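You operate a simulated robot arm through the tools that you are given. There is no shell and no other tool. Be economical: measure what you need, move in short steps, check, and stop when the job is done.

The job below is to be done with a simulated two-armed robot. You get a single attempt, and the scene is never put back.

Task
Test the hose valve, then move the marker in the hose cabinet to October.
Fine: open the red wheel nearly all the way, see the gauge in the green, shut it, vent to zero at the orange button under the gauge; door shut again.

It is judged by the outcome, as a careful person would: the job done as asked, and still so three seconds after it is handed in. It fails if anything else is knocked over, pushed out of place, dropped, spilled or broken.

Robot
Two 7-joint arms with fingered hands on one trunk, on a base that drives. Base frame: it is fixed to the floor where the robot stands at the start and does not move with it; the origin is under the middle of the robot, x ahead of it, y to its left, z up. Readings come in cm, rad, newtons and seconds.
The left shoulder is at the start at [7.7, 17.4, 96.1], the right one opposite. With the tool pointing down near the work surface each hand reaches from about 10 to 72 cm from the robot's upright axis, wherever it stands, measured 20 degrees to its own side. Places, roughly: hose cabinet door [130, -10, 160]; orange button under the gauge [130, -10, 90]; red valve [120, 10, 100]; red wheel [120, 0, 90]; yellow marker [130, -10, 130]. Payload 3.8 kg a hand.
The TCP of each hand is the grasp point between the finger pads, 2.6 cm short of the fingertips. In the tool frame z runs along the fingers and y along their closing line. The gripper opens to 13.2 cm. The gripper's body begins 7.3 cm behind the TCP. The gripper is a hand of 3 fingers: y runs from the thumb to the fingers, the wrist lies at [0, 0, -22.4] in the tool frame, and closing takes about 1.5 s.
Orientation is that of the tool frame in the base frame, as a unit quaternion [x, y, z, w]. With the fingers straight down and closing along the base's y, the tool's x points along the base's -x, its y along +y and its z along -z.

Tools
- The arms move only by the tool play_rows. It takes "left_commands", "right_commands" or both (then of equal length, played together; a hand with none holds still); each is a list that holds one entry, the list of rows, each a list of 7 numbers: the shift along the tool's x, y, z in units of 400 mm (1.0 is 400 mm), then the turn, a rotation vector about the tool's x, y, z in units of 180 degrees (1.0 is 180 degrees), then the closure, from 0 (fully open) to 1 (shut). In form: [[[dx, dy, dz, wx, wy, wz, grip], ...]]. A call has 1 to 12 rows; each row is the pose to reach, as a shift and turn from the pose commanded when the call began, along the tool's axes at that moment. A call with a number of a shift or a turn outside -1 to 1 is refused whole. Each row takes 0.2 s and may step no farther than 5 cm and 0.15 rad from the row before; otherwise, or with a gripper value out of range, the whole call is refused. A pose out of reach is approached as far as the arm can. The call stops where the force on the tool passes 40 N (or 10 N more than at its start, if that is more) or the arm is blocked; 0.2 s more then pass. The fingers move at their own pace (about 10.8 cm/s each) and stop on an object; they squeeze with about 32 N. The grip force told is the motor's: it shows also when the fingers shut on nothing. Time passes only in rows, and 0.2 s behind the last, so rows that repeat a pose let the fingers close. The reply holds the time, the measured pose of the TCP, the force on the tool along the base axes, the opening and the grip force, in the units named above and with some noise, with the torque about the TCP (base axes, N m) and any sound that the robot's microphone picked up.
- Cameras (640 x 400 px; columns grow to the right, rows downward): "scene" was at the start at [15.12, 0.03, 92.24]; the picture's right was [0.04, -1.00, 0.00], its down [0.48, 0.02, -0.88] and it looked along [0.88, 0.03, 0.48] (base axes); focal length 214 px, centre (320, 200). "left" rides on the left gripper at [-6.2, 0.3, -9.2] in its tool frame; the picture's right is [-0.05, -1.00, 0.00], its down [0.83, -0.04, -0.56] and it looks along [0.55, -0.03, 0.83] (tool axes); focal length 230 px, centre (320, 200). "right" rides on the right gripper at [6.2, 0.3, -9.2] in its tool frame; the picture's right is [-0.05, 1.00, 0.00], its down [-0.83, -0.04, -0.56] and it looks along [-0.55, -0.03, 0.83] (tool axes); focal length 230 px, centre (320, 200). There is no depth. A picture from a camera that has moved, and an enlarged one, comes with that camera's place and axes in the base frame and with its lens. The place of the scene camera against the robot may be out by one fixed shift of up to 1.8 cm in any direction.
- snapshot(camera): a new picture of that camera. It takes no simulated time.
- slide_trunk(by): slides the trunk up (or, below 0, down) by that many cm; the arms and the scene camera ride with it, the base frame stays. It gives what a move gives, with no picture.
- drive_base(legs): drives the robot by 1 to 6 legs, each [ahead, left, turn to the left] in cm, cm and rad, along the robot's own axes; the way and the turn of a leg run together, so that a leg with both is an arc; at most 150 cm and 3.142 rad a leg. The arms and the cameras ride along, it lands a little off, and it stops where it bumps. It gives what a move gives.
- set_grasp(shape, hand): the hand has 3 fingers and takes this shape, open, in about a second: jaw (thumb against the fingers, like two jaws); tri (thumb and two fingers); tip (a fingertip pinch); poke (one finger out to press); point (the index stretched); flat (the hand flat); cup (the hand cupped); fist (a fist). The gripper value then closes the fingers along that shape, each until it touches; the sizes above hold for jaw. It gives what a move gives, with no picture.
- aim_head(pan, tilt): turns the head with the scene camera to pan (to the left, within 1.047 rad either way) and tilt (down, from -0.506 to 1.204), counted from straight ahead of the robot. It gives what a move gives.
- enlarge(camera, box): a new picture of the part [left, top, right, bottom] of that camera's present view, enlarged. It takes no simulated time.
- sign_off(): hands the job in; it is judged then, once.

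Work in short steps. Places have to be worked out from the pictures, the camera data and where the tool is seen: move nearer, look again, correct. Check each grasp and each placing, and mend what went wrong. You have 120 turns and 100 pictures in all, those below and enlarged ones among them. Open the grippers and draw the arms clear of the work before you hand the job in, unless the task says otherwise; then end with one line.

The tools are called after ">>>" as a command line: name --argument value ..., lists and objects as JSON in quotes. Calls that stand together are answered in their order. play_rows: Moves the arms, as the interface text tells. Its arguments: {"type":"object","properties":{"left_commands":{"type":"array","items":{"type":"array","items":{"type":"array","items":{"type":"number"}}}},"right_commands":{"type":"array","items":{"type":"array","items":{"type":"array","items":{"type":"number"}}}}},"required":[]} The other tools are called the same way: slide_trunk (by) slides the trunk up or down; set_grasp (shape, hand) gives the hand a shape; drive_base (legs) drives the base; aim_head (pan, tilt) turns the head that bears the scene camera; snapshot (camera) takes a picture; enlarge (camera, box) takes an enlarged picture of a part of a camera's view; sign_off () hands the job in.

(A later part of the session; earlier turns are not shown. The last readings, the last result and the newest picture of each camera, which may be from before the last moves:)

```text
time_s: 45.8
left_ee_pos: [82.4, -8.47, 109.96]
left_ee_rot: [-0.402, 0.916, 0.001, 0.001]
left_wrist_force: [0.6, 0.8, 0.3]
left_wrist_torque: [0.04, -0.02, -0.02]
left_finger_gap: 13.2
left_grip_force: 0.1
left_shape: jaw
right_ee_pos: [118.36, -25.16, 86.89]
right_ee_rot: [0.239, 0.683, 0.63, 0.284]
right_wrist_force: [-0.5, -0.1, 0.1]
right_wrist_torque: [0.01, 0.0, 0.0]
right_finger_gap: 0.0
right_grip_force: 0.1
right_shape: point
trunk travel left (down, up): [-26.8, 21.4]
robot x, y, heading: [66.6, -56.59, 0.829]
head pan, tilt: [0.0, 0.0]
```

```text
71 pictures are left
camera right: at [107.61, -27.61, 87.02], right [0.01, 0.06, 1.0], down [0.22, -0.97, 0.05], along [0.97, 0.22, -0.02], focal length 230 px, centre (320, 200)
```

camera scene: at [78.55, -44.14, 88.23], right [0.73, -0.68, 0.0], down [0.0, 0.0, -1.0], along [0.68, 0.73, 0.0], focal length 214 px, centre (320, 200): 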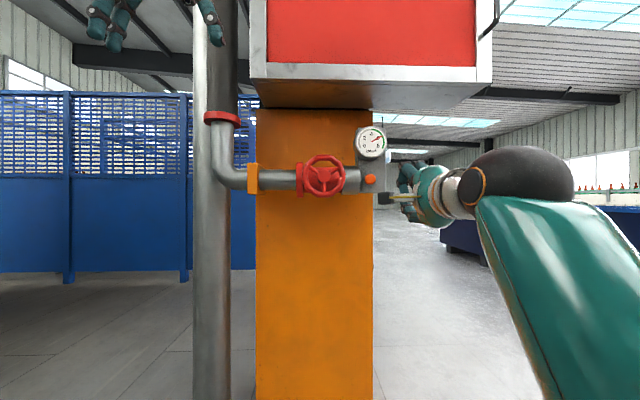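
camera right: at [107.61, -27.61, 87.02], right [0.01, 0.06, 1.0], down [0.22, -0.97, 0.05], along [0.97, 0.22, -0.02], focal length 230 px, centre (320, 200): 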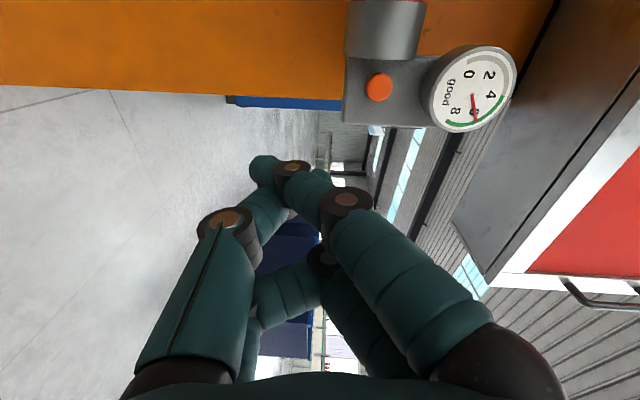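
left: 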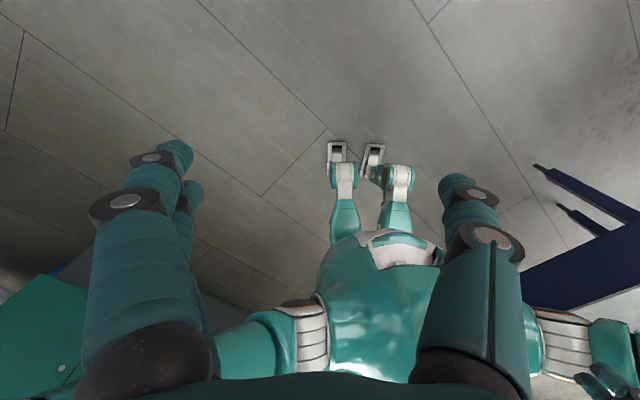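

In poke, the thumb is the leading tip, on the tool axis about 2.8 cm ahead of the TCP; but the curled fingers are on the upper side and would come near the gauge. I set poke again and roll the hand so that those fingers lie below.

>>> set_grasp --hand "right" --shape "poke"

>>> play_rows --right_commands '[[[0, 0, 0, 0, 0, -0.046, 0], [0, 0, 0, 0, 0, -0.092, 0], [0, 0, 0, 0, 0, -0.138, 0], [0, 0, 0, 0, 0, -0.184, 0], [0, 0, 0, 0, 0, -0.23, 0], [0, 0, 0, 0, 0, -0.276, 0], [0, 0, 0, 0, 0, -0.322, 0], [0, 0, 0, 0, 0, -0.368, 0], [0, 0, 0, 0, 0, -0.414, 0], [0, 0, 0, 0, 0, -0.46, 0], [0, 0, 0, 0, 0, -0.506, 0]]]'

>>> play_rows --right_commands '[[[0, 0, 0, 0, 0, -0.046, 0], [0, 0, 0, 0, 0, -0.092, 0], [0, 0, 0, 0, 0, -0.138, 0], [0, 0, 0, 0, 0, -0.184, 0], [0, 0, 0, 0, 0, -0.23, 0], [0, 0, 0, 0, 0, -0.276, 0], [0, 0, 0, 0, 0, -0.322, 0], [0, 0, 0, 0, 0, -0.35, 0]]]'

>>> snapshot --camera "right"

>>> snapshot --camera "scene"

```text
time_s: 46.7
left_ee_pos: [82.38, -8.42, 109.96]
left_ee_rot: [-0.402, 0.916, 0.0, 0.001]
left_wrist_force: [0.0, -0.4, -1.2]
left_wrist_torque: [0.03, -0.02, -0.02]
left_finger_gap: 13.19
left_grip_force: 0.1
left_shape: jaw
right_ee_pos: [118.39, -25.2, 86.97]
right_ee_rot: [0.239, 0.682, 0.63, 0.284]
right_wrist_force: [0.2, -0.3, -0.1]
right_wrist_torque: [0.01, -0.01, 0.0]
right_finger_gap: 0.0
right_grip_force: 0.1
right_shape: poke
trunk travel left (down, up): [-26.8, 21.4]
robot x, y, heading: [67.14, -57.07, 0.825]
head pan, tilt: [0.0, 0.0]
```

```text
time_s: 49.1
left_ee_pos: [82.25, -8.48, 109.97]
left_ee_rot: [-0.402, 0.916, 0.0, 0.001]
left_wrist_force: [0.5, -0.4, 0.3]
left_wrist_torque: [0.0, -0.01, -0.01]
left_finger_gap: 13.19
left_grip_force: 0.1
left_shape: jaw
right_ee_pos: [118.4, -25.29, 86.82]
right_ee_rot: [-0.32, 0.648, 0.239, 0.649]
right_wrist_force: [-0.1, 0.0, 0.5]
right_wrist_torque: [0.03, 0.01, -0.02]
right_finger_gap: 0.0
right_grip_force: 0.0
right_shape: poke
trunk travel left (down, up): [-26.8, 21.4]
robot x, y, heading: [66.8, -56.42, 0.826]
head pan, tilt: [0.0, 0.0]
```

```text
time_s: 50.9
left_ee_pos: [82.2, -8.5, 109.96]
left_ee_rot: [-0.402, 0.915, 0.001, 0.001]
left_wrist_force: [0.1, 0.3, 0.1]
left_wrist_torque: [0.0, -0.02, 0.02]
left_finger_gap: 13.17
left_grip_force: 0.0
left_shape: jaw
right_ee_pos: [118.4, -25.35, 86.93]
right_ee_rot: [-0.612, 0.385, -0.136, 0.677]
right_wrist_force: [-0.4, -0.6, 0.4]
right_wrist_torque: [0.02, 0.0, 0.02]
right_finger_gap: 0.01
right_grip_force: 0.0
right_shape: poke
trunk travel left (down, up): [-26.8, 21.4]
robot x, y, heading: [66.52, -56.36, 0.828]
head pan, tilt: [0.0, 0.0]
```

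```text
70 pictures are left
camera right: at [116.17, -35.91, 84.74], right [-0.32, 0.25, -0.91], down [-0.92, 0.13, 0.36], along [0.21, 0.96, 0.19], focal length 230 px, centre (320, 200)
```

right: 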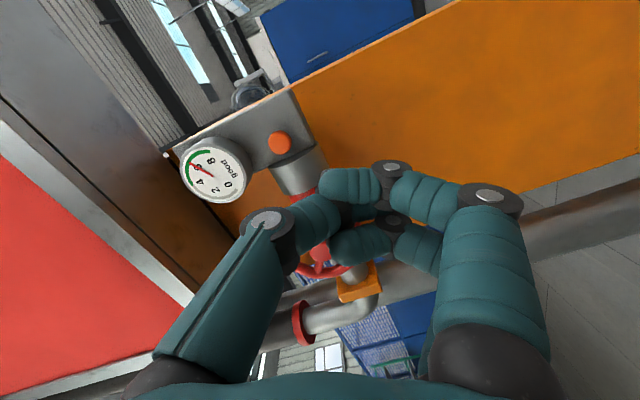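

```text
69 pictures are left
camera scene: at [78.55, -44.14, 88.23], right [0.73, -0.68, 0.0], down [0.0, 0.0, -1.0], along [0.68, 0.73, 0.0], focal length 214 px, centre (320, 200)
```

scene: 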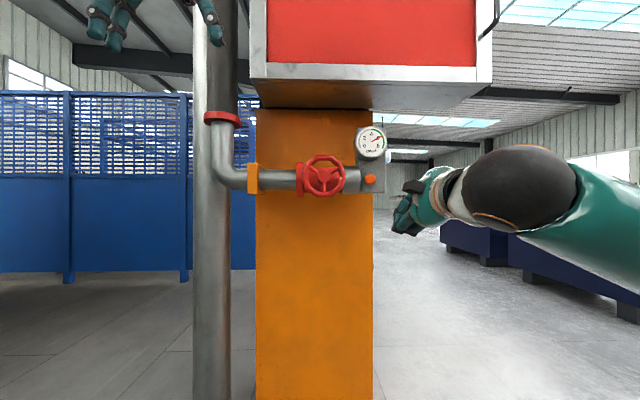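

The poke shape curls its tips sideways, not a clear probe. A closed jaw gives known fingertips on the tool axis, so I switch to jaw and close it.

>>> set_grasp --hand "right" --shape "jaw"

>>> play_rows --right_commands '[[[0, 0, 0, 0, 0, 0, 1], [0, 0, 0, 0, 0, 0, 1], [0, 0, 0, 0, 0, 0, 1], [0, 0, 0, 0, 0, 0, 1], [0, 0, 0, 0, 0, 0, 1], [0, 0, 0, 0, 0, 0, 1], [0, 0, 0, 0, 0, 0, 1], [0, 0, 0, 0, 0, 0, 1]]]'

>>> snapshot --camera "right"

```text
time_s: 51.8
left_ee_pos: [82.4, -8.36, 110.04]
left_ee_rot: [-0.402, 0.916, 0.0, 0.001]
left_wrist_force: [0.2, 0.3, -0.5]
left_wrist_torque: [0.0, 0.0, -0.05]
left_finger_gap: 13.19
left_grip_force: 0.0
left_shape: jaw
right_ee_pos: [118.56, -25.35, 86.94]
right_ee_rot: [-0.612, 0.386, -0.135, 0.677]
right_wrist_force: [-0.3, 0.3, 0.3]
right_wrist_torque: [0.01, 0.01, -0.02]
right_finger_gap: 13.19
right_grip_force: 0.0
right_shape: jaw
trunk travel left (down, up): [-26.8, 21.4]
robot x, y, heading: [66.57, -56.43, 0.826]
head pan, tilt: [0.0, 0.0]
```

```text
time_s: 53.6
left_ee_pos: [82.31, -8.36, 110.06]
left_ee_rot: [-0.402, 0.916, 0.0, 0.001]
left_wrist_force: [-0.2, 0.8, 0.3]
left_wrist_torque: [-0.05, 0.01, 0.03]
left_finger_gap: 13.19
left_grip_force: 0.0
left_shape: jaw
right_ee_pos: [118.44, -25.35, 86.81]
right_ee_rot: [-0.611, 0.386, -0.135, 0.678]
right_wrist_force: [-0.1, 0.0, -0.4]
right_wrist_torque: [0.03, 0.01, -0.01]
right_finger_gap: 0.0
right_grip_force: 31.9
right_shape: jaw
trunk travel left (down, up): [-26.8, 21.4]
robot x, y, heading: [66.49, -56.39, 0.828]
head pan, tilt: [0.0, 0.0]
```

```text
68 pictures are left
camera right: at [116.17, -35.91, 84.73], right [-0.32, 0.25, -0.91], down [-0.92, 0.13, 0.36], along [0.21, 0.96, 0.19], focal length 230 px, centre (320, 200)
```

right: 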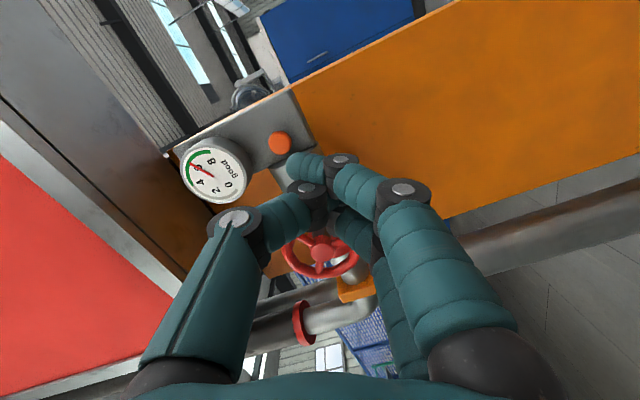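

The closed jaw gives a blunt tip cluster about 2.6 cm ahead of the TCP; the button triangulates again to [132, -7.7, 93]. I line up with it and stop about 4 cm short.

>>> play_rows --right_commands '[[[-0.057, -0.07, 0, 0, 0, 0, 1], [-0.115, -0.139, 0, 0, 0, 0, 1], [-0.115, -0.139, 0.1, 0, 0, 0, 1], [-0.115, -0.139, 0.2, 0, 0, 0, 1], [-0.115, -0.139, 0.3, 0, 0, 0, 1], [-0.115, -0.139, 0.3795, 0, 0, 0, 1]]]'

>>> snapshot --camera "right"

>>> enlarge --camera "scene" --box '[280, 110, 440, 230]'

```text
time_s: 55.0
left_ee_pos: [82.27, -8.48, 110.11]
left_ee_rot: [-0.402, 0.916, 0.0, 0.001]
left_wrist_force: [-0.7, -0.3, 0.1]
left_wrist_torque: [0.0, 0.01, 0.01]
left_finger_gap: 13.19
left_grip_force: 0.0
left_shape: jaw
right_ee_pos: [127.58, -12.42, 93.06]
right_ee_rot: [-0.612, 0.386, -0.134, 0.678]
right_wrist_force: [0.4, -0.2, -0.7]
right_wrist_torque: [0.03, 0.01, -0.01]
right_finger_gap: 0.0
right_grip_force: 32.2
right_shape: jaw
trunk travel left (down, up): [-26.8, 21.4]
robot x, y, heading: [67.19, -56.4, 0.823]
head pan, tilt: [0.0, 0.0]
```

```text
67 pictures are left
camera right: at [125.18, -22.98, 90.9], right [-0.32, 0.25, -0.91], down [-0.92, 0.13, 0.36], along [0.21, 0.96, 0.19], focal length 230 px, centre (320, 200)
```

right: 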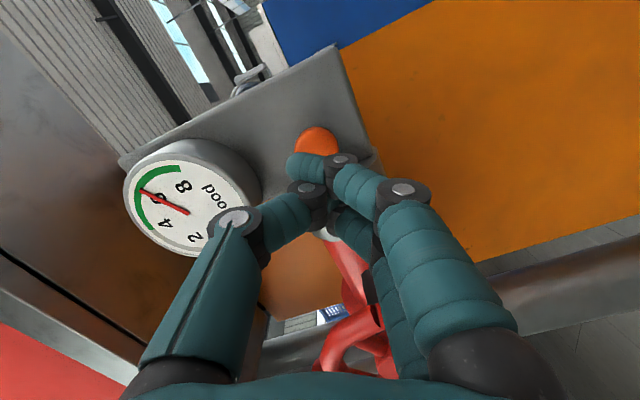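

```text
3.33 times, centred on (360, 170) of scene
camera zoom: at [78.55, -44.12, 88.23], right [0.73, -0.68, 0.0], down [0.0, 0.0, -1.0], along [0.68, 0.73, 0.0], focal length 715 px, centre (187, 300)
```

zoom: 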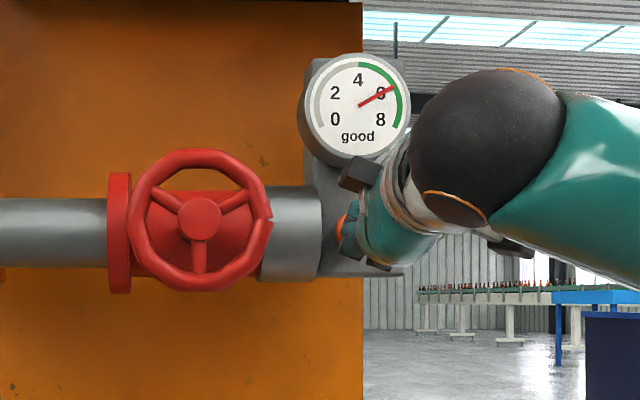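

Aligned within about half a centimetre; button 4–6 cm beyond the tips. I advance in small steps up to 4.8 cm and check force and gauge.

>>> play_rows --right_commands '[[[0.009, -0.004, 0.03, 0, 0, 0, 1], [0.009, -0.004, 0.06, 0, 0, 0, 1], [0.009, -0.004, 0.075, 0, 0, 0, 1], [0.009, -0.004, 0.09, 0, 0, 0, 1], [0.009, -0.004, 0.1, 0, 0, 0, 1], [0.009, -0.004, 0.11, 0, 0, 0, 1], [0.009, -0.004, 0.12, 0, 0, 0, 1]]]'

>>> snapshot --camera "right"

```text
time_s: 56.6
left_ee_pos: [82.27, -8.7, 109.99]
left_ee_rot: [-0.402, 0.916, 0.0, 0.002]
left_wrist_force: [-0.1, 0.1, -0.2]
left_wrist_torque: [-0.03, 0.01, 0.01]
left_finger_gap: 13.16
left_grip_force: 0.0
left_shape: jaw
right_ee_pos: [130.93, -9.42, 93.03]
right_ee_rot: [-0.611, 0.385, -0.134, 0.678]
right_wrist_force: [-8.5, -14.0, 0.6]
right_wrist_torque: [0.05, -0.02, 0.14]
right_finger_gap: 0.0
right_grip_force: 31.8
right_shape: jaw
trunk travel left (down, up): [-26.8, 21.4]
robot x, y, heading: [66.68, -56.98, 0.824]
head pan, tilt: [0.0, 0.0]
heard: click
```

```text
65 pictures are left
camera right: at [128.63, -20.05, 90.78], right [-0.32, 0.25, -0.91], down [-0.92, 0.13, 0.36], along [0.21, 0.96, 0.19], focal length 230 px, centre (320, 200)
```

right: 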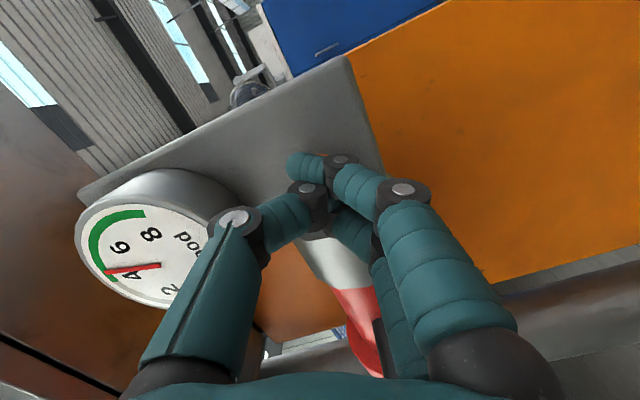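

A click was heard and the gauge is falling (about 4). I hold the press so it vents fully.

>>> play_rows --right_commands '[[[0, 0, 0, 0, 0, 0, 1], [0, 0, 0, 0, 0, 0, 1], [0, 0, 0, 0, 0, 0, 1], [0, 0, 0, 0, 0, 0, 1], [0, 0, 0, 0, 0, 0, 1], [0, 0, 0, 0, 0, 0, 1], [0, 0, 0, 0, 0, 0, 1], [0, 0, 0, 0, 0, 0, 1], [0, 0, 0, 0, 0, 0, 1], [0, 0, 0, 0, 0, 0, 1], [0, 0, 0, 0, 0, 0, 1], [0, 0, 0, 0, 0, 0, 1]]]'

>>> enlarge --camera "scene" --box '[280, 110, 440, 230]'

```text
time_s: 59.2
left_ee_pos: [82.23, -8.69, 110.08]
left_ee_rot: [-0.402, 0.916, 0.001, 0.002]
left_wrist_force: [0.3, 1.0, -0.2]
left_wrist_torque: [-0.04, 0.02, 0.01]
left_finger_gap: 13.17
left_grip_force: 0.1
left_shape: jaw
right_ee_pos: [131.04, -9.44, 93.02]
right_ee_rot: [-0.611, 0.385, -0.134, 0.678]
right_wrist_force: [-8.2, -15.9, 0.2]
right_wrist_torque: [0.03, 0.01, 0.09]
right_finger_gap: 0.01
right_grip_force: 32.8
right_shape: jaw
trunk travel left (down, up): [-26.8, 21.4]
robot x, y, heading: [66.97, -56.77, 0.829]
head pan, tilt: [0.0, 0.0]
```

```text
3.33 times, centred on (360, 170) of scene
camera zoom: at [78.48, -44.27, 88.26], right [0.73, -0.68, 0.0], down [0.0, 0.0, -1.0], along [0.68, 0.73, 0.0], focal length 715 px, centre (187, 300)
```

zoom: 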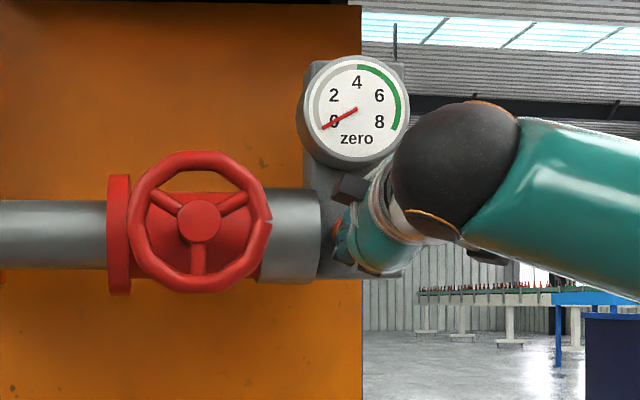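

Gauge at zero. I retreat the hand and tilt the head up to see the door and its handle.

>>> play_rows --right_commands '[[[0, 0, -0.1, 0, 0, 0, 1], [0, 0, -0.2, 0, 0, 0, 1], [0, 0, -0.3, 0, 0, 0, 1], [0, 0, -0.4, 0, 0, 0, 1], [0, 0, -0.5, 0, 0, 0, 0.5], [0, 0, -0.6, 0, 0, 0, 0]]]'

>>> aim_head --pan -0.2 --tilt -0.4

>>> snapshot --camera "scene"

```text
time_s: 60.6
left_ee_pos: [82.25, -8.44, 110.11]
left_ee_rot: [-0.402, 0.916, 0.0, 0.001]
left_wrist_force: [0.2, 0.6, -1.0]
left_wrist_torque: [-0.01, 0.0, 0.02]
left_finger_gap: 13.2
left_grip_force: 0.0
left_shape: jaw
right_ee_pos: [115.24, -26.04, 93.73]
right_ee_rot: [-0.611, 0.386, -0.136, 0.678]
right_wrist_force: [-0.9, 0.1, -0.5]
right_wrist_torque: [0.0, -0.02, 0.01]
right_finger_gap: 7.77
right_grip_force: 0.1
right_shape: jaw
right hand out of reach, approached as far as the arm can: row 6
trunk travel left (down, up): [-26.8, 21.4]
robot x, y, heading: [66.72, -56.59, 0.824]
head pan, tilt: [0.0, 0.0]
```

```text
time_s: 61.5
left_ee_pos: [82.32, -8.49, 109.96]
left_ee_rot: [-0.402, 0.916, 0.0, 0.001]
left_wrist_force: [0.5, 0.7, -0.5]
left_wrist_torque: [-0.01, 0.01, -0.04]
left_finger_gap: 13.16
left_grip_force: 0.0
left_shape: jaw
right_ee_pos: [115.23, -25.83, 93.78]
right_ee_rot: [-0.611, 0.386, -0.134, 0.678]
right_wrist_force: [0.5, -0.6, 0.7]
right_wrist_torque: [-0.01, 0.03, -0.02]
right_finger_gap: 13.18
right_grip_force: 0.0
right_shape: jaw
trunk travel left (down, up): [-26.8, 21.4]
robot x, y, heading: [66.49, -56.68, 0.827]
head pan, tilt: [-0.201, -0.4]
```

```text
63 pictures are left
camera scene: at [78.38, -46.47, 91.53], right [0.59, -0.81, 0.0], down [0.31, 0.23, -0.92], along [0.75, 0.54, 0.39], focal length 214 px, centre (320, 200)
```

scene: 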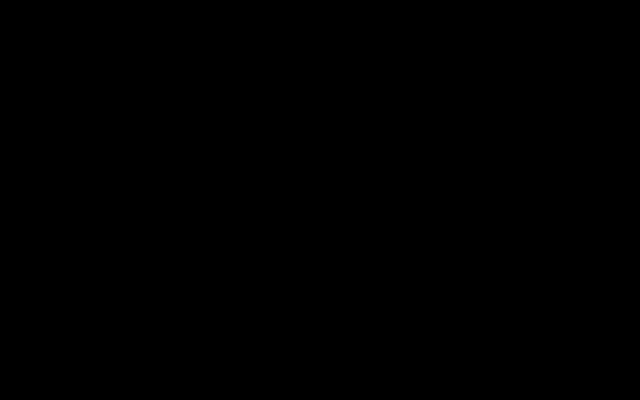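

Tilting far up puts the lens inside the head. I reduce tilt and raise the trunk, which I need for the door anyway.

>>> slide_trunk --by 18

>>> aim_head --pan -0.3 --tilt -0.15

>>> snapshot --camera "scene"

```text
time_s: 63.5
left_ee_pos: [82.36, -8.37, 128.01]
left_ee_rot: [-0.402, 0.915, 0.0, 0.0]
left_wrist_force: [0.6, -0.4, -0.3]
left_wrist_torque: [-0.01, 0.0, 0.02]
left_finger_gap: 13.19
left_grip_force: 0.1
left_shape: jaw
right_ee_pos: [115.29, -25.92, 111.76]
right_ee_rot: [-0.612, 0.386, -0.135, 0.677]
right_wrist_force: [0.3, 0.3, -0.4]
right_wrist_torque: [0.04, -0.05, 0.0]
right_finger_gap: 13.21
right_grip_force: 0.1
right_shape: jaw
trunk travel left (down, up): [-44.8, 3.4]
robot x, y, heading: [66.77, -56.43, 0.83]
head pan, tilt: [-0.201, -0.4]
```

```text
time_s: 64.3
left_ee_pos: [82.29, -8.36, 128.08]
left_ee_rot: [-0.401, 0.916, 0.0, 0.001]
left_wrist_force: [-0.1, -0.5, 0.5]
left_wrist_torque: [0.01, 0.0, -0.01]
left_finger_gap: 13.18
left_grip_force: 0.0
left_shape: jaw
right_ee_pos: [115.2, -26.01, 111.87]
right_ee_rot: [-0.612, 0.386, -0.134, 0.677]
right_wrist_force: [-0.8, -0.3, -0.4]
right_wrist_torque: [-0.02, 0.02, -0.01]
right_finger_gap: 13.19
right_grip_force: 0.0
right_shape: jaw
trunk travel left (down, up): [-44.8, 3.4]
robot x, y, heading: [66.74, -56.67, 0.823]
head pan, tilt: [-0.3, -0.15]
```

```text
62 pictures are left
camera scene: at [81.28, -44.89, 109.59], right [0.5, -0.86, 0.0], down [0.13, 0.08, -0.99], along [0.86, 0.5, 0.15], focal length 214 px, centre (320, 200)
```

scene: 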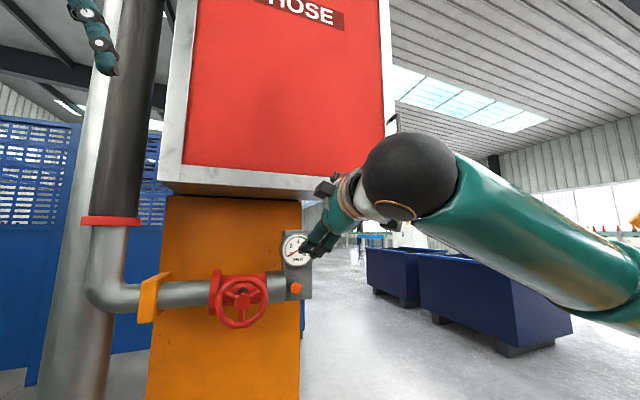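

The bar handle is at the door's right edge, about [152, -34, 141], hinge on the left; the stairs limit how far right I can stand. I roll the hand level (to close across a vertical bar) and shift the base 20 cm right.

>>> play_rows --right_commands '[[[0, 0, -0.02, 0, 0, 0.045, 0], [0, 0, -0.02, 0, 0, 0.09, 0], [0, 0, -0.02, 0, 0, 0.135, 0], [0, 0, -0.02, 0, 0, 0.18, 0], [0, 0, -0.02, 0, 0, 0.225, 0], [0, 0, -0.02, 0, 0, 0.27, 0], [0, 0, -0.02, 0, 0, 0.315, 0], [0, 0, -0.02, 0, 0, 0.355, 0]]]'

>>> drive_base --legs '[[0, -20, 0]]'

>>> snapshot --camera "scene"

>>> snapshot --camera "right"

```text
time_s: 66.1
left_ee_pos: [82.16, -8.51, 128.09]
left_ee_rot: [-0.402, 0.916, 0.001, 0.0]
left_wrist_force: [0.8, -0.8, -0.2]
left_wrist_torque: [-0.01, 0.01, 0.02]
left_finger_gap: 13.18
left_grip_force: 0.0
left_shape: jaw
right_ee_pos: [114.64, -26.54, 111.96]
right_ee_rot: [-0.314, 0.651, 0.245, 0.646]
right_wrist_force: [-0.6, 0.2, 0.6]
right_wrist_torque: [0.01, 0.01, -0.02]
right_finger_gap: 13.19
right_grip_force: 0.1
right_shape: jaw
trunk travel left (down, up): [-44.8, 3.4]
robot x, y, heading: [66.96, -56.75, 0.825]
head pan, tilt: [-0.3, -0.15]
```

```text
time_s: 68.5
left_ee_pos: [97.08, -22.1, 127.91]
left_ee_rot: [-0.402, 0.915, 0.0, 0.0]
left_wrist_force: [0.1, -0.6, -0.4]
left_wrist_torque: [-0.01, 0.0, 0.0]
left_finger_gap: 13.23
left_grip_force: 0.1
left_shape: jaw
right_ee_pos: [129.34, -40.15, 111.91]
right_ee_rot: [-0.314, 0.651, 0.245, 0.646]
right_wrist_force: [0.1, 0.1, 0.6]
right_wrist_torque: [-0.01, -0.04, 0.01]
right_finger_gap: 13.19
right_grip_force: 0.1
right_shape: jaw
trunk travel left (down, up): [-44.8, 3.4]
robot x, y, heading: [81.57, -70.52, 0.823]
head pan, tilt: [-0.3, -0.15]
```

```text
61 pictures are left
camera scene: at [96.0, -58.46, 109.58], right [0.5, -0.87, 0.0], down [0.13, 0.08, -0.99], along [0.86, 0.5, 0.15], focal length 214 px, centre (320, 200)
```

scene: 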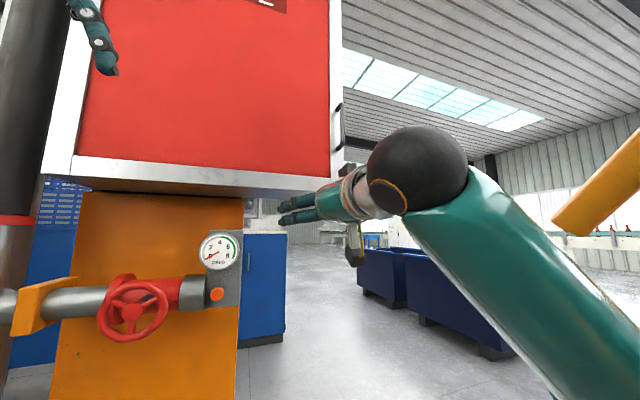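

```text
60 pictures are left
camera right: at [123.01, -47.11, 106.13], right [-0.73, 0.69, -0.04], down [-0.38, -0.35, 0.86], along [0.57, 0.64, 0.52], focal length 230 px, centre (320, 200)
```

right: 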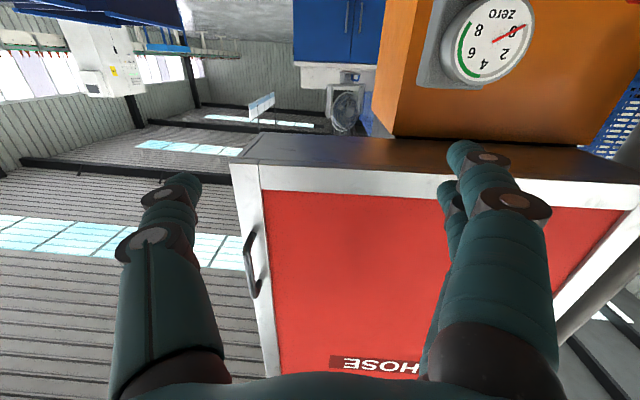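

Handle bar triangulates to about [153.8, -32.7, 141], spanning z 134–147. I raise the hand in front of it, stopping about 8 cm short.

>>> play_rows --right_commands '[[[-0.088, -0.047, 0.0, 0, 0, 0, 0], [-0.177, -0.094, 0.03, 0, 0, 0, 0], [-0.265, -0.142, 0.06, 0, 0, 0, 0], [-0.354, -0.189, 0.1, 0, 0, 0, 0], [-0.442, -0.236, 0.14, 0, 0, 0, 0], [-0.531, -0.283, 0.18, 0, 0, 0, 0], [-0.619, -0.33, 0.22, 0, 0, 0, 0], [-0.7075, -0.3775, 0.26, 0, 0, 0, 0], [-0.7075, -0.3775, 0.296, 0, 0, 0, 0]]]'

>>> snapshot --camera "right"

>>> snapshot --camera "scene"

```text
time_s: 70.5
left_ee_pos: [98.13, -21.19, 127.5]
left_ee_rot: [-0.401, 0.916, -0.001, -0.004]
left_wrist_force: [-0.4, 0.0, 0.1]
left_wrist_torque: [-0.03, 0.02, -0.03]
left_finger_gap: 13.21
left_grip_force: 0.0
left_shape: jaw
right_ee_pos: [148.28, -37.95, 139.92]
right_ee_rot: [-0.318, 0.654, 0.245, 0.641]
right_wrist_force: [-0.7, -0.6, 0.6]
right_wrist_torque: [0.0, -0.01, -0.03]
right_finger_gap: 13.17
right_grip_force: 0.1
right_shape: jaw
trunk travel left (down, up): [-44.8, 3.4]
robot x, y, heading: [81.33, -70.55, 0.824]
head pan, tilt: [-0.3, -0.15]
```

```text
59 pictures are left
camera right: at [142.08, -45.02, 134.24], right [-0.73, 0.68, -0.03], down [-0.37, -0.35, 0.86], along [0.58, 0.64, 0.51], focal length 230 px, centre (320, 200)
```

right: 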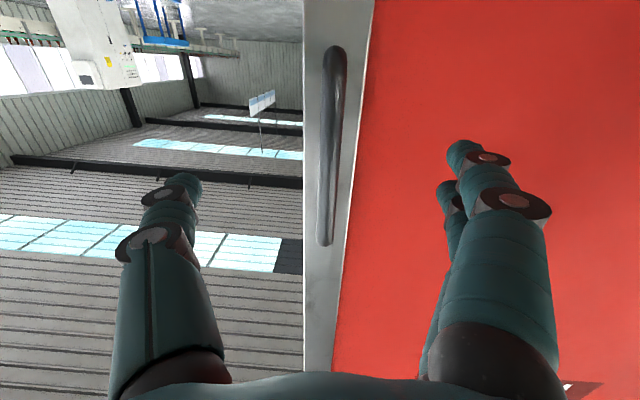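

```text
58 pictures are left
camera scene: at [96.92, -57.76, 109.37], right [0.5, -0.87, 0.0], down [0.12, 0.07, -0.99], along [0.86, 0.5, 0.14], focal length 214 px, centre (320, 200)
```

scene: 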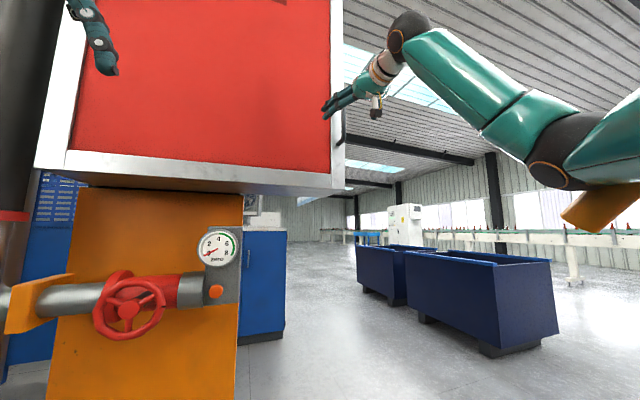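

The bar is straight ahead, ~5.5–7.5 cm away, 0.5 cm left. I advance 5.2 cm, and close on it.

>>> play_rows --right_commands '[[[0, 0.012, 0.04, 0, 0, 0, 0], [0, 0.012, 0.08, 0, 0, 0, 0], [0, 0.012, 0.11, 0, 0, 0, 0], [0, 0.012, 0.13, 0, 0, 0, 0], [0, 0.012, 0.13, 0, 0, 0, 0]]]'

>>> snapshot --camera "right"

```text
time_s: 71.7
left_ee_pos: [96.88, -22.03, 128.1]
left_ee_rot: [-0.402, 0.916, 0.0, 0.001]
left_wrist_force: [-0.3, -0.9, -0.4]
left_wrist_torque: [0.01, 0.02, 0.01]
left_finger_gap: 13.18
left_grip_force: 0.1
left_shape: jaw
right_ee_pos: [150.67, -35.17, 140.7]
right_ee_rot: [-0.314, 0.651, 0.243, 0.647]
right_wrist_force: [-0.3, 1.1, 0.9]
right_wrist_torque: [0.0, -0.03, 0.04]
right_finger_gap: 13.16
right_grip_force: 0.0
right_shape: jaw
trunk travel left (down, up): [-44.8, 3.4]
robot x, y, heading: [81.56, -70.35, 0.825]
head pan, tilt: [-0.3, -0.15]
```

```text
57 pictures are left
camera right: at [144.35, -42.15, 134.88], right [-0.73, 0.69, -0.04], down [-0.38, -0.35, 0.85], along [0.57, 0.63, 0.52], focal length 230 px, centre (320, 200)
```

right: 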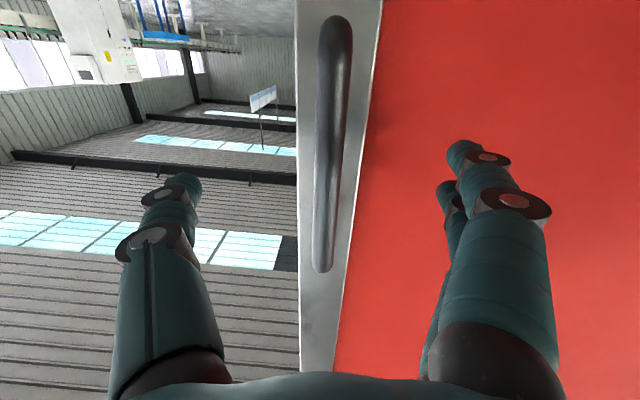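

By scale change the bar is now ~0.8 cm ahead of the TCP and centred. I close on it.

>>> play_rows --right_commands '[[[0, 0, 0.01, 0, 0, 0, 0.5], [0, 0, 0.01, 0, 0, 0, 1], [0, 0, 0.01, 0, 0, 0, 1], [0, 0, 0.01, 0, 0, 0, 1], [0, 0, 0.01, 0, 0, 0, 1], [0, 0, 0.01, 0, 0, 0, 1], [0, 0, 0.01, 0, 0, 0, 1], [0, 0, 0.01, 0, 0, 0, 1]]]'

>>> snapshot --camera "right"

```text
time_s: 73.5
left_ee_pos: [97.09, -22.04, 127.98]
left_ee_rot: [-0.402, 0.916, 0.0, 0.0]
left_wrist_force: [0.1, 0.3, -1.0]
left_wrist_torque: [0.0, 0.04, -0.04]
left_finger_gap: 13.19
left_grip_force: 0.1
left_shape: jaw
right_ee_pos: [151.13, -34.8, 140.65]
right_ee_rot: [-0.314, 0.651, 0.244, 0.646]
right_wrist_force: [3.5, -1.7, -0.4]
right_wrist_torque: [0.01, -0.03, 0.02]
right_finger_gap: 0.0
right_grip_force: 31.8
right_shape: jaw
trunk travel left (down, up): [-44.8, 3.4]
robot x, y, heading: [81.59, -70.34, 0.827]
head pan, tilt: [-0.3, -0.15]
```

```text
56 pictures are left
camera right: at [144.72, -41.82, 134.78], right [-0.73, 0.69, -0.04], down [-0.38, -0.35, 0.86], along [0.57, 0.63, 0.52], focal length 230 px, centre (320, 200)
```

right: 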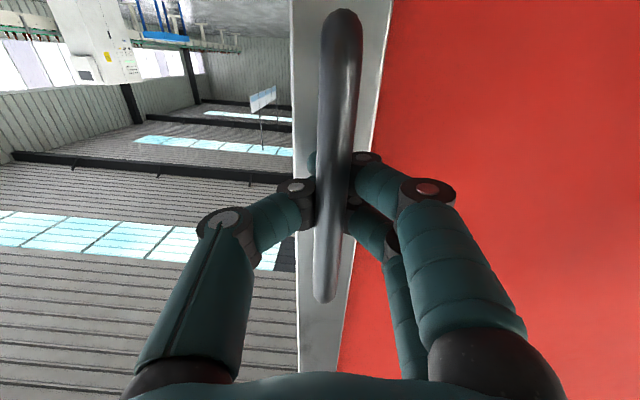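

The fingers are hooked round behind the bar. I pull back 8 cm gently and see if the door follows.

>>> play_rows --right_commands '[[[0, 0, -0.025, 0, 0, 0, 1], [0, 0, -0.05, 0, 0, 0, 1], [0, 0, -0.08, 0, 0, 0, 1], [0, 0, -0.11, 0, 0, 0, 1], [0, 0, -0.14, 0, 0, 0, 1], [0, 0, -0.17, 0, 0, 0, 1], [0, 0, -0.2, 0, 0, 0, 1]]]'

>>> snapshot --camera "scene"

```text
time_s: 74.6
left_ee_pos: [96.59, -20.87, 127.77]
left_ee_rot: [-0.404, 0.915, -0.002, 0.001]
left_wrist_force: [-0.1, 0.2, 0.9]
left_wrist_torque: [0.03, -0.01, -0.03]
left_finger_gap: 13.19
left_grip_force: 0.0
left_shape: jaw
right_ee_pos: [147.38, -36.8, 140.77]
right_ee_rot: [-0.314, 0.654, 0.242, 0.644]
right_wrist_force: [6.3, -7.6, -0.5]
right_wrist_torque: [0.07, -0.04, 0.16]
right_finger_gap: 0.0
right_grip_force: 31.9
right_shape: jaw
trunk travel left (down, up): [-44.8, 3.4]
robot x, y, heading: [81.33, -70.11, 0.835]
head pan, tilt: [-0.3, -0.15]
stopped in row 5 (right hand): the force on the tool passed its limit at 42 N (the readings are from after the stop); the commanded pose is now the measured one
```

```text
55 pictures are left
camera scene: at [95.87, -57.43, 109.51], right [0.51, -0.86, 0.01], down [0.13, 0.07, -0.99], along [0.85, 0.5, 0.15], focal length 214 px, centre (320, 200)
```

scene: 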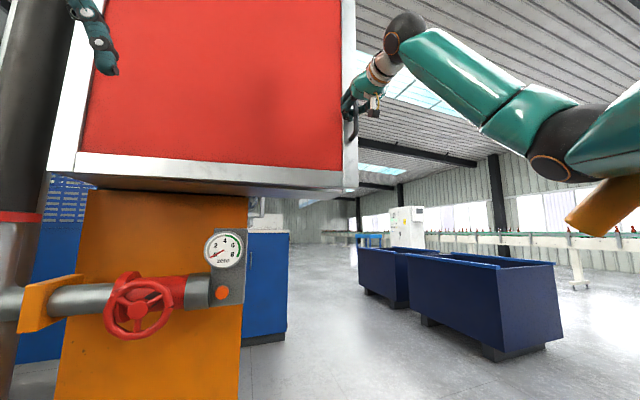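

Let me check whether the door moved off its frame.

>>> enlarge --camera "scene" --box '[240, 60, 420, 220]'

>>> snapshot --camera "right"

```text
2.50 times, centred on (330, 140) of scene
camera zoom: at [95.87, -57.43, 109.51], right [0.51, -0.86, 0.01], down [0.13, 0.07, -0.99], along [0.85, 0.5, 0.15], focal length 536 px, centre (295, 350)
```

zoom: 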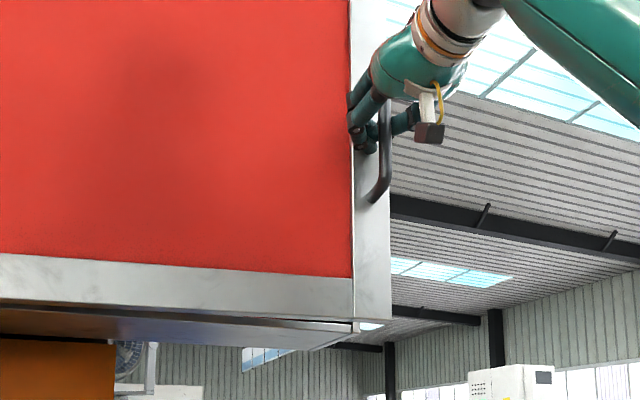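

```text
53 pictures are left
camera right: at [141.01, -43.82, 135.03], right [-0.72, 0.69, -0.04], down [-0.38, -0.35, 0.86], along [0.58, 0.64, 0.51], focal length 230 px, centre (320, 200)
```

right: 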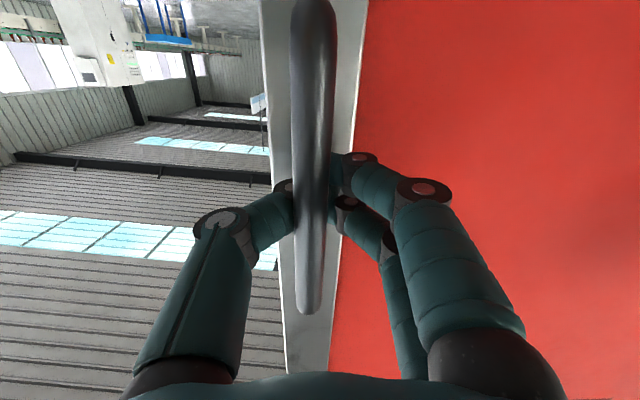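

The door is unlatched and open ~4 cm. I continue the pull more slowly, curving slightly left.

>>> play_rows --right_commands '[[[0, 0.0, -0.015, 0, 0, 0, 1], [0, 0.002, -0.03, 0, 0, 0, 1], [0, 0.004, -0.045, 0, 0, 0, 1], [0, 0.006, -0.06, 0, 0, 0, 1], [0, 0.009, -0.08, 0, 0, 0, 1], [0, 0.012, -0.1, 0, 0, 0, 1], [0, 0.015, -0.12, 0, 0, 0, 1], [0, 0.018, -0.14, 0, 0, 0, 1], [0, 0.022, -0.16, 0, 0, 0, 1], [0, 0.027, -0.18, 0, 0, 0, 1], [0, 0.032, -0.2, 0, 0, 0, 1], [0, 0.037, -0.22, 0, 0, 0, 1]]]'

>>> snapshot --camera "scene"

```text
time_s: 75.4
left_ee_pos: [96.35, -20.33, 127.62]
left_ee_rot: [-0.406, 0.914, -0.004, 0.0]
left_wrist_force: [0.1, -0.2, 0.3]
left_wrist_torque: [0.0, -0.05, 0.02]
left_finger_gap: 13.18
left_grip_force: 0.1
left_shape: jaw
right_ee_pos: [146.4, -37.19, 140.77]
right_ee_rot: [-0.31, 0.658, 0.238, 0.644]
right_wrist_force: [15.6, -20.3, -5.2]
right_wrist_torque: [0.07, 0.06, 0.33]
right_finger_gap: 0.0
right_grip_force: 31.7
right_shape: jaw
trunk travel left (down, up): [-44.8, 3.4]
robot x, y, heading: [81.28, -70.04, 0.833]
head pan, tilt: [-0.3, -0.15]
stopped in row 3 (right hand): the force on the tool passed its limit at 42 N (the readings are from after the stop); the commanded pose is now the measured one
```

```text
52 pictures are left
camera scene: at [95.7, -56.93, 109.49], right [0.51, -0.86, 0.01], down [0.13, 0.07, -0.99], along [0.85, 0.51, 0.15], focal length 214 px, centre (320, 200)
```

scene: 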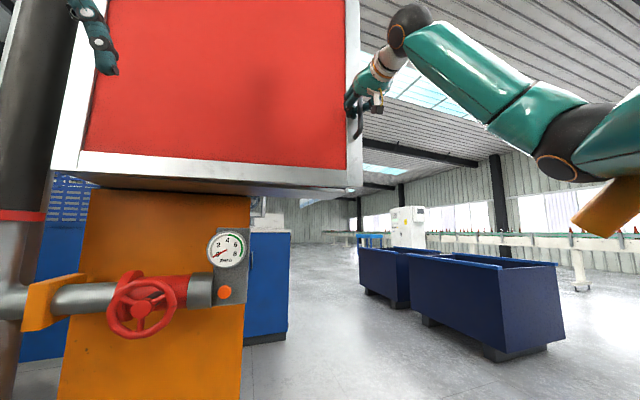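

The force is sideways (25 N right) and the body is twisting left: the right elbow is evidently against the stair handrail end. I release the bar and ease the hand forward/right to take the elbow off the rail.

>>> play_rows --right_commands '[[[0, 0, 0, 0, 0, 0, 0.5], [0, 0, 0, 0, 0, 0, 0], [0, 0, 0, 0, 0, 0, 0], [0, 0, 0, 0, 0, 0, 0], [0, 0, 0, 0, 0, 0, 0], [0, -0.01, 0.02, 0, 0, 0, 0], [0, -0.02, 0.04, 0, 0, 0, 0]]]'

>>> snapshot --camera "right"

>>> enlarge --camera "scene" --box '[340, 0, 640, 260]'

```text
time_s: 77.0
left_ee_pos: [96.91, -20.39, 127.39]
left_ee_rot: [-0.404, 0.915, -0.005, -0.003]
left_wrist_force: [-1.0, -0.4, 0.8]
left_wrist_torque: [-0.03, 0.05, -0.01]
left_finger_gap: 13.21
left_grip_force: 0.1
left_shape: jaw
right_ee_pos: [148.31, -36.63, 140.09]
right_ee_rot: [-0.313, 0.658, 0.24, 0.642]
right_wrist_force: [-0.1, 0.3, 0.3]
right_wrist_torque: [-0.02, 0.02, -0.01]
right_finger_gap: 13.18
right_grip_force: 0.0
right_shape: jaw
trunk travel left (down, up): [-44.8, 3.4]
robot x, y, heading: [81.38, -69.78, 0.834]
head pan, tilt: [-0.3, -0.15]
```

```text
51 pictures are left
camera right: at [141.87, -43.64, 134.46], right [-0.72, 0.69, -0.03], down [-0.37, -0.34, 0.86], along [0.59, 0.64, 0.5], focal length 230 px, centre (320, 200)
```

right: 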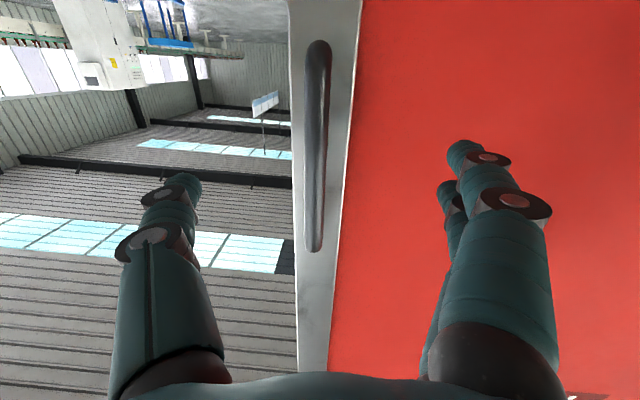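

```text
1.54 times, centred on (490, 130) of scene
camera zoom: at [96.02, -57.09, 109.35], right [0.51, -0.86, 0.01], down [0.13, 0.07, -0.99], along [0.85, 0.5, 0.14], focal length 330 px, centre (58, 308)
```

zoom: 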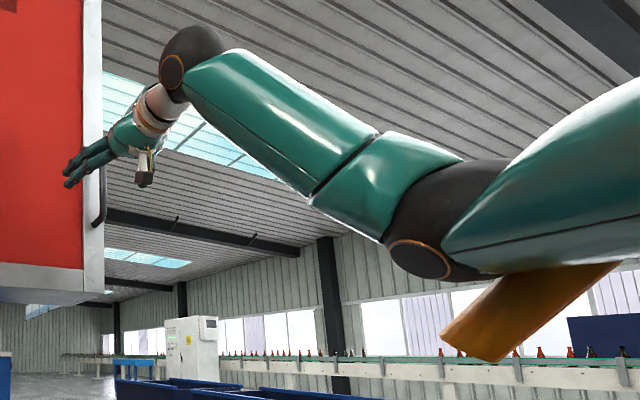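

The bar seems barely displaced, so the resistance may have been the door itself (a catch), not the rail. I look closely at the door's lower right corner.

>>> enlarge --camera "scene" --box '[310, 130, 390, 200]'

>>> snapshot --camera "left"

```text
5.71 times, centred on (350, 165) of scene
camera zoom: at [96.02, -57.09, 109.35], right [0.51, -0.86, 0.01], down [0.13, 0.07, -0.99], along [0.85, 0.5, 0.14], focal length 1226 px, centre (149, 400)
```

zoom: 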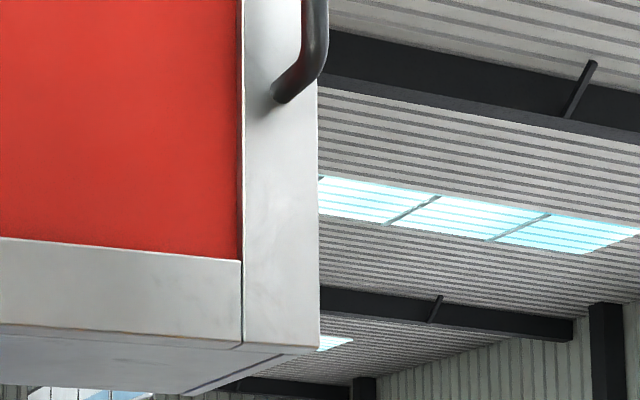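

```text
48 pictures are left
camera left: at [100.71, -15.54, 136.47], right [0.77, -0.63, 0.01], down [-0.53, -0.64, 0.56], along [-0.35, -0.44, -0.83], focal length 230 px, centre (320, 200)
```

left: 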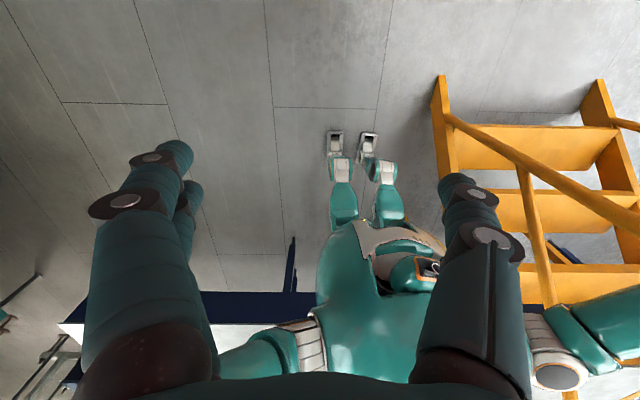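

The body is still twisted with no load on the hand, so the elbow really is on the rail whenever the hand is drawn back here. I move the hand forward 3 cm (which freed it before), then drive the base left 5 cm while the open fingers straddle the bar.

>>> play_rows --right_commands '[[[0, 0, 0.03, 0, 0, 0, 0], [0, 0, 0.06, 0, 0, 0, 0], [0, -0.02, 0.075, 0, 0, 0, 0]]]'

>>> drive_base --legs '[[0, 5, 0]]'

>>> snapshot --camera "right"

```text
time_s: 77.8
left_ee_pos: [97.49, -21.32, 127.78]
left_ee_rot: [-0.404, 0.915, 0.0, -0.002]
left_wrist_force: [0.1, 0.1, -0.1]
left_wrist_torque: [0.05, -0.02, 0.02]
left_finger_gap: 13.18
left_grip_force: 0.1
left_shape: jaw
right_ee_pos: [151.68, -36.55, 140.55]
right_ee_rot: [-0.308, 0.656, 0.241, 0.646]
right_wrist_force: [-0.8, 0.4, -0.5]
right_wrist_torque: [0.0, 0.03, -0.01]
right_finger_gap: 13.18
right_grip_force: 0.1
right_shape: jaw
trunk travel left (down, up): [-44.8, 3.4]
robot x, y, heading: [81.74, -69.72, 0.828]
head pan, tilt: [-0.3, -0.15]
```

```text
time_s: 78.9
left_ee_pos: [93.1, -18.29, 127.92]
left_ee_rot: [-0.405, 0.914, 0.0, 0.0]
left_wrist_force: [0.5, 0.3, 0.6]
left_wrist_torque: [-0.02, 0.01, -0.01]
left_finger_gap: 13.22
left_grip_force: 0.1
left_shape: jaw
right_ee_pos: [147.45, -33.63, 140.88]
right_ee_rot: [-0.308, 0.655, 0.241, 0.647]
right_wrist_force: [-0.6, -0.1, 0.4]
right_wrist_torque: [0.0, -0.03, -0.01]
right_finger_gap: 13.21
right_grip_force: 0.1
right_shape: jaw
trunk travel left (down, up): [-44.8, 3.4]
robot x, y, heading: [77.83, -66.71, 0.829]
head pan, tilt: [-0.3, -0.15]
```

```text
47 pictures are left
camera right: at [140.91, -40.46, 135.14], right [-0.71, 0.7, -0.03], down [-0.38, -0.35, 0.86], along [0.59, 0.62, 0.52], focal length 230 px, centre (320, 200)
```

right: 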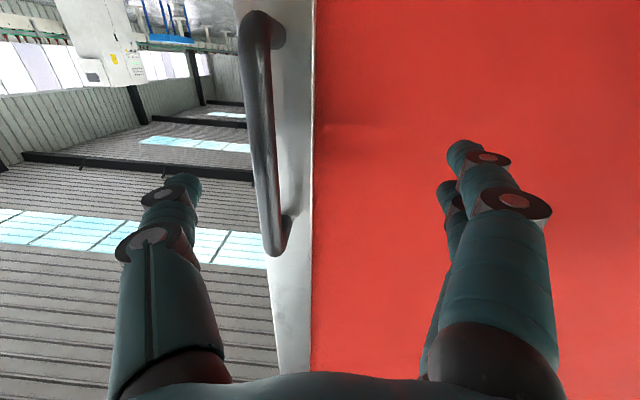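

The body is free now, and the bar is still between the fingers (2.7 cm right, 2.2 cm ahead). I shift onto it, close again, and then pull by driving the base back, which moves the elbow away from the rail.

>>> play_rows --right_commands '[[[0, -0.03, 0.02, 0, 0, 0, 0], [0, -0.063, 0.045, 0, 0, 0, 0], [0, -0.063, 0.055, 0, 0, 0, 0.5], [0, -0.063, 0.055, 0, 0, 0, 1], [0, -0.063, 0.055, 0, 0, 0, 1], [0, -0.063, 0.055, 0, 0, 0, 1], [0, -0.063, 0.055, 0, 0, 0, 1], [0, -0.063, 0.055, 0, 0, 0, 1], [0, -0.063, 0.055, 0, 0, 0, 1]]]'

>>> drive_base --legs '[[-8, 0.5, 0]]'

>>> snapshot --camera "scene"

>>> snapshot --camera "right"

```text
time_s: 80.9
left_ee_pos: [93.21, -18.53, 128.03]
left_ee_rot: [-0.404, 0.915, 0.0, 0.001]
left_wrist_force: [-0.6, 0.0, -0.6]
left_wrist_torque: [0.0, 0.0, -0.04]
left_finger_gap: 13.19
left_grip_force: 0.2
left_shape: jaw
right_ee_pos: [150.82, -33.9, 141.01]
right_ee_rot: [-0.307, 0.655, 0.242, 0.647]
right_wrist_force: [5.0, -3.1, 0.1]
right_wrist_torque: [0.06, 0.01, 0.02]
right_finger_gap: 0.02
right_grip_force: 32.1
right_shape: jaw
trunk travel left (down, up): [-44.8, 3.4]
robot x, y, heading: [77.83, -66.7, 0.832]
head pan, tilt: [-0.3, -0.15]
```

```text
time_s: 82.0
left_ee_pos: [87.44, -23.76, 127.81]
left_ee_rot: [-0.405, 0.915, -0.001, -0.001]
left_wrist_force: [-0.9, -0.3, 0.0]
left_wrist_torque: [0.0, 0.0, 0.01]
left_finger_gap: 13.22
left_grip_force: 0.1
left_shape: jaw
right_ee_pos: [145.22, -39.15, 140.79]
right_ee_rot: [-0.308, 0.656, 0.241, 0.646]
right_wrist_force: [0.8, -0.3, -0.5]
right_wrist_torque: [0.0, 0.0, -0.02]
right_finger_gap: 0.0
right_grip_force: 31.7
right_shape: jaw
trunk travel left (down, up): [-44.8, 3.4]
robot x, y, heading: [72.25, -72.14, 0.829]
head pan, tilt: [-0.3, -0.15]
```

```text
46 pictures are left
camera scene: at [86.64, -60.21, 109.54], right [0.51, -0.86, 0.0], down [0.13, 0.08, -0.99], along [0.85, 0.5, 0.15], focal length 214 px, centre (320, 200)
```

scene: 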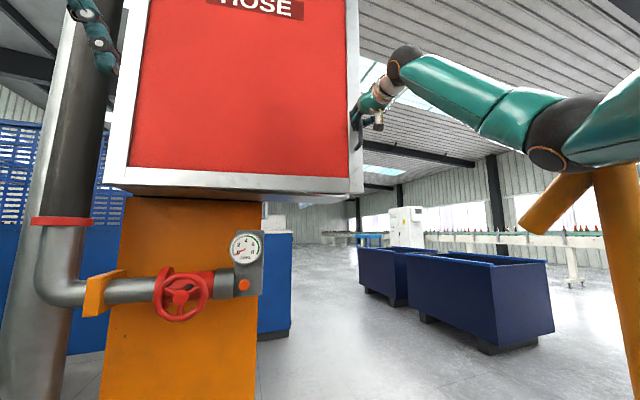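

```text
45 pictures are left
camera right: at [138.65, -45.99, 135.07], right [-0.72, 0.7, -0.03], down [-0.38, -0.35, 0.86], along [0.59, 0.63, 0.51], focal length 230 px, centre (320, 200)
```

right: 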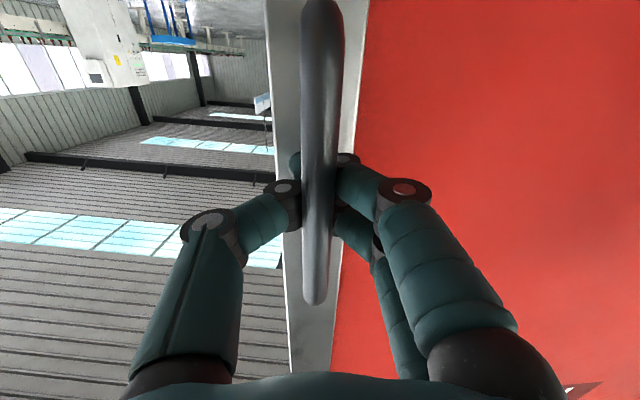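

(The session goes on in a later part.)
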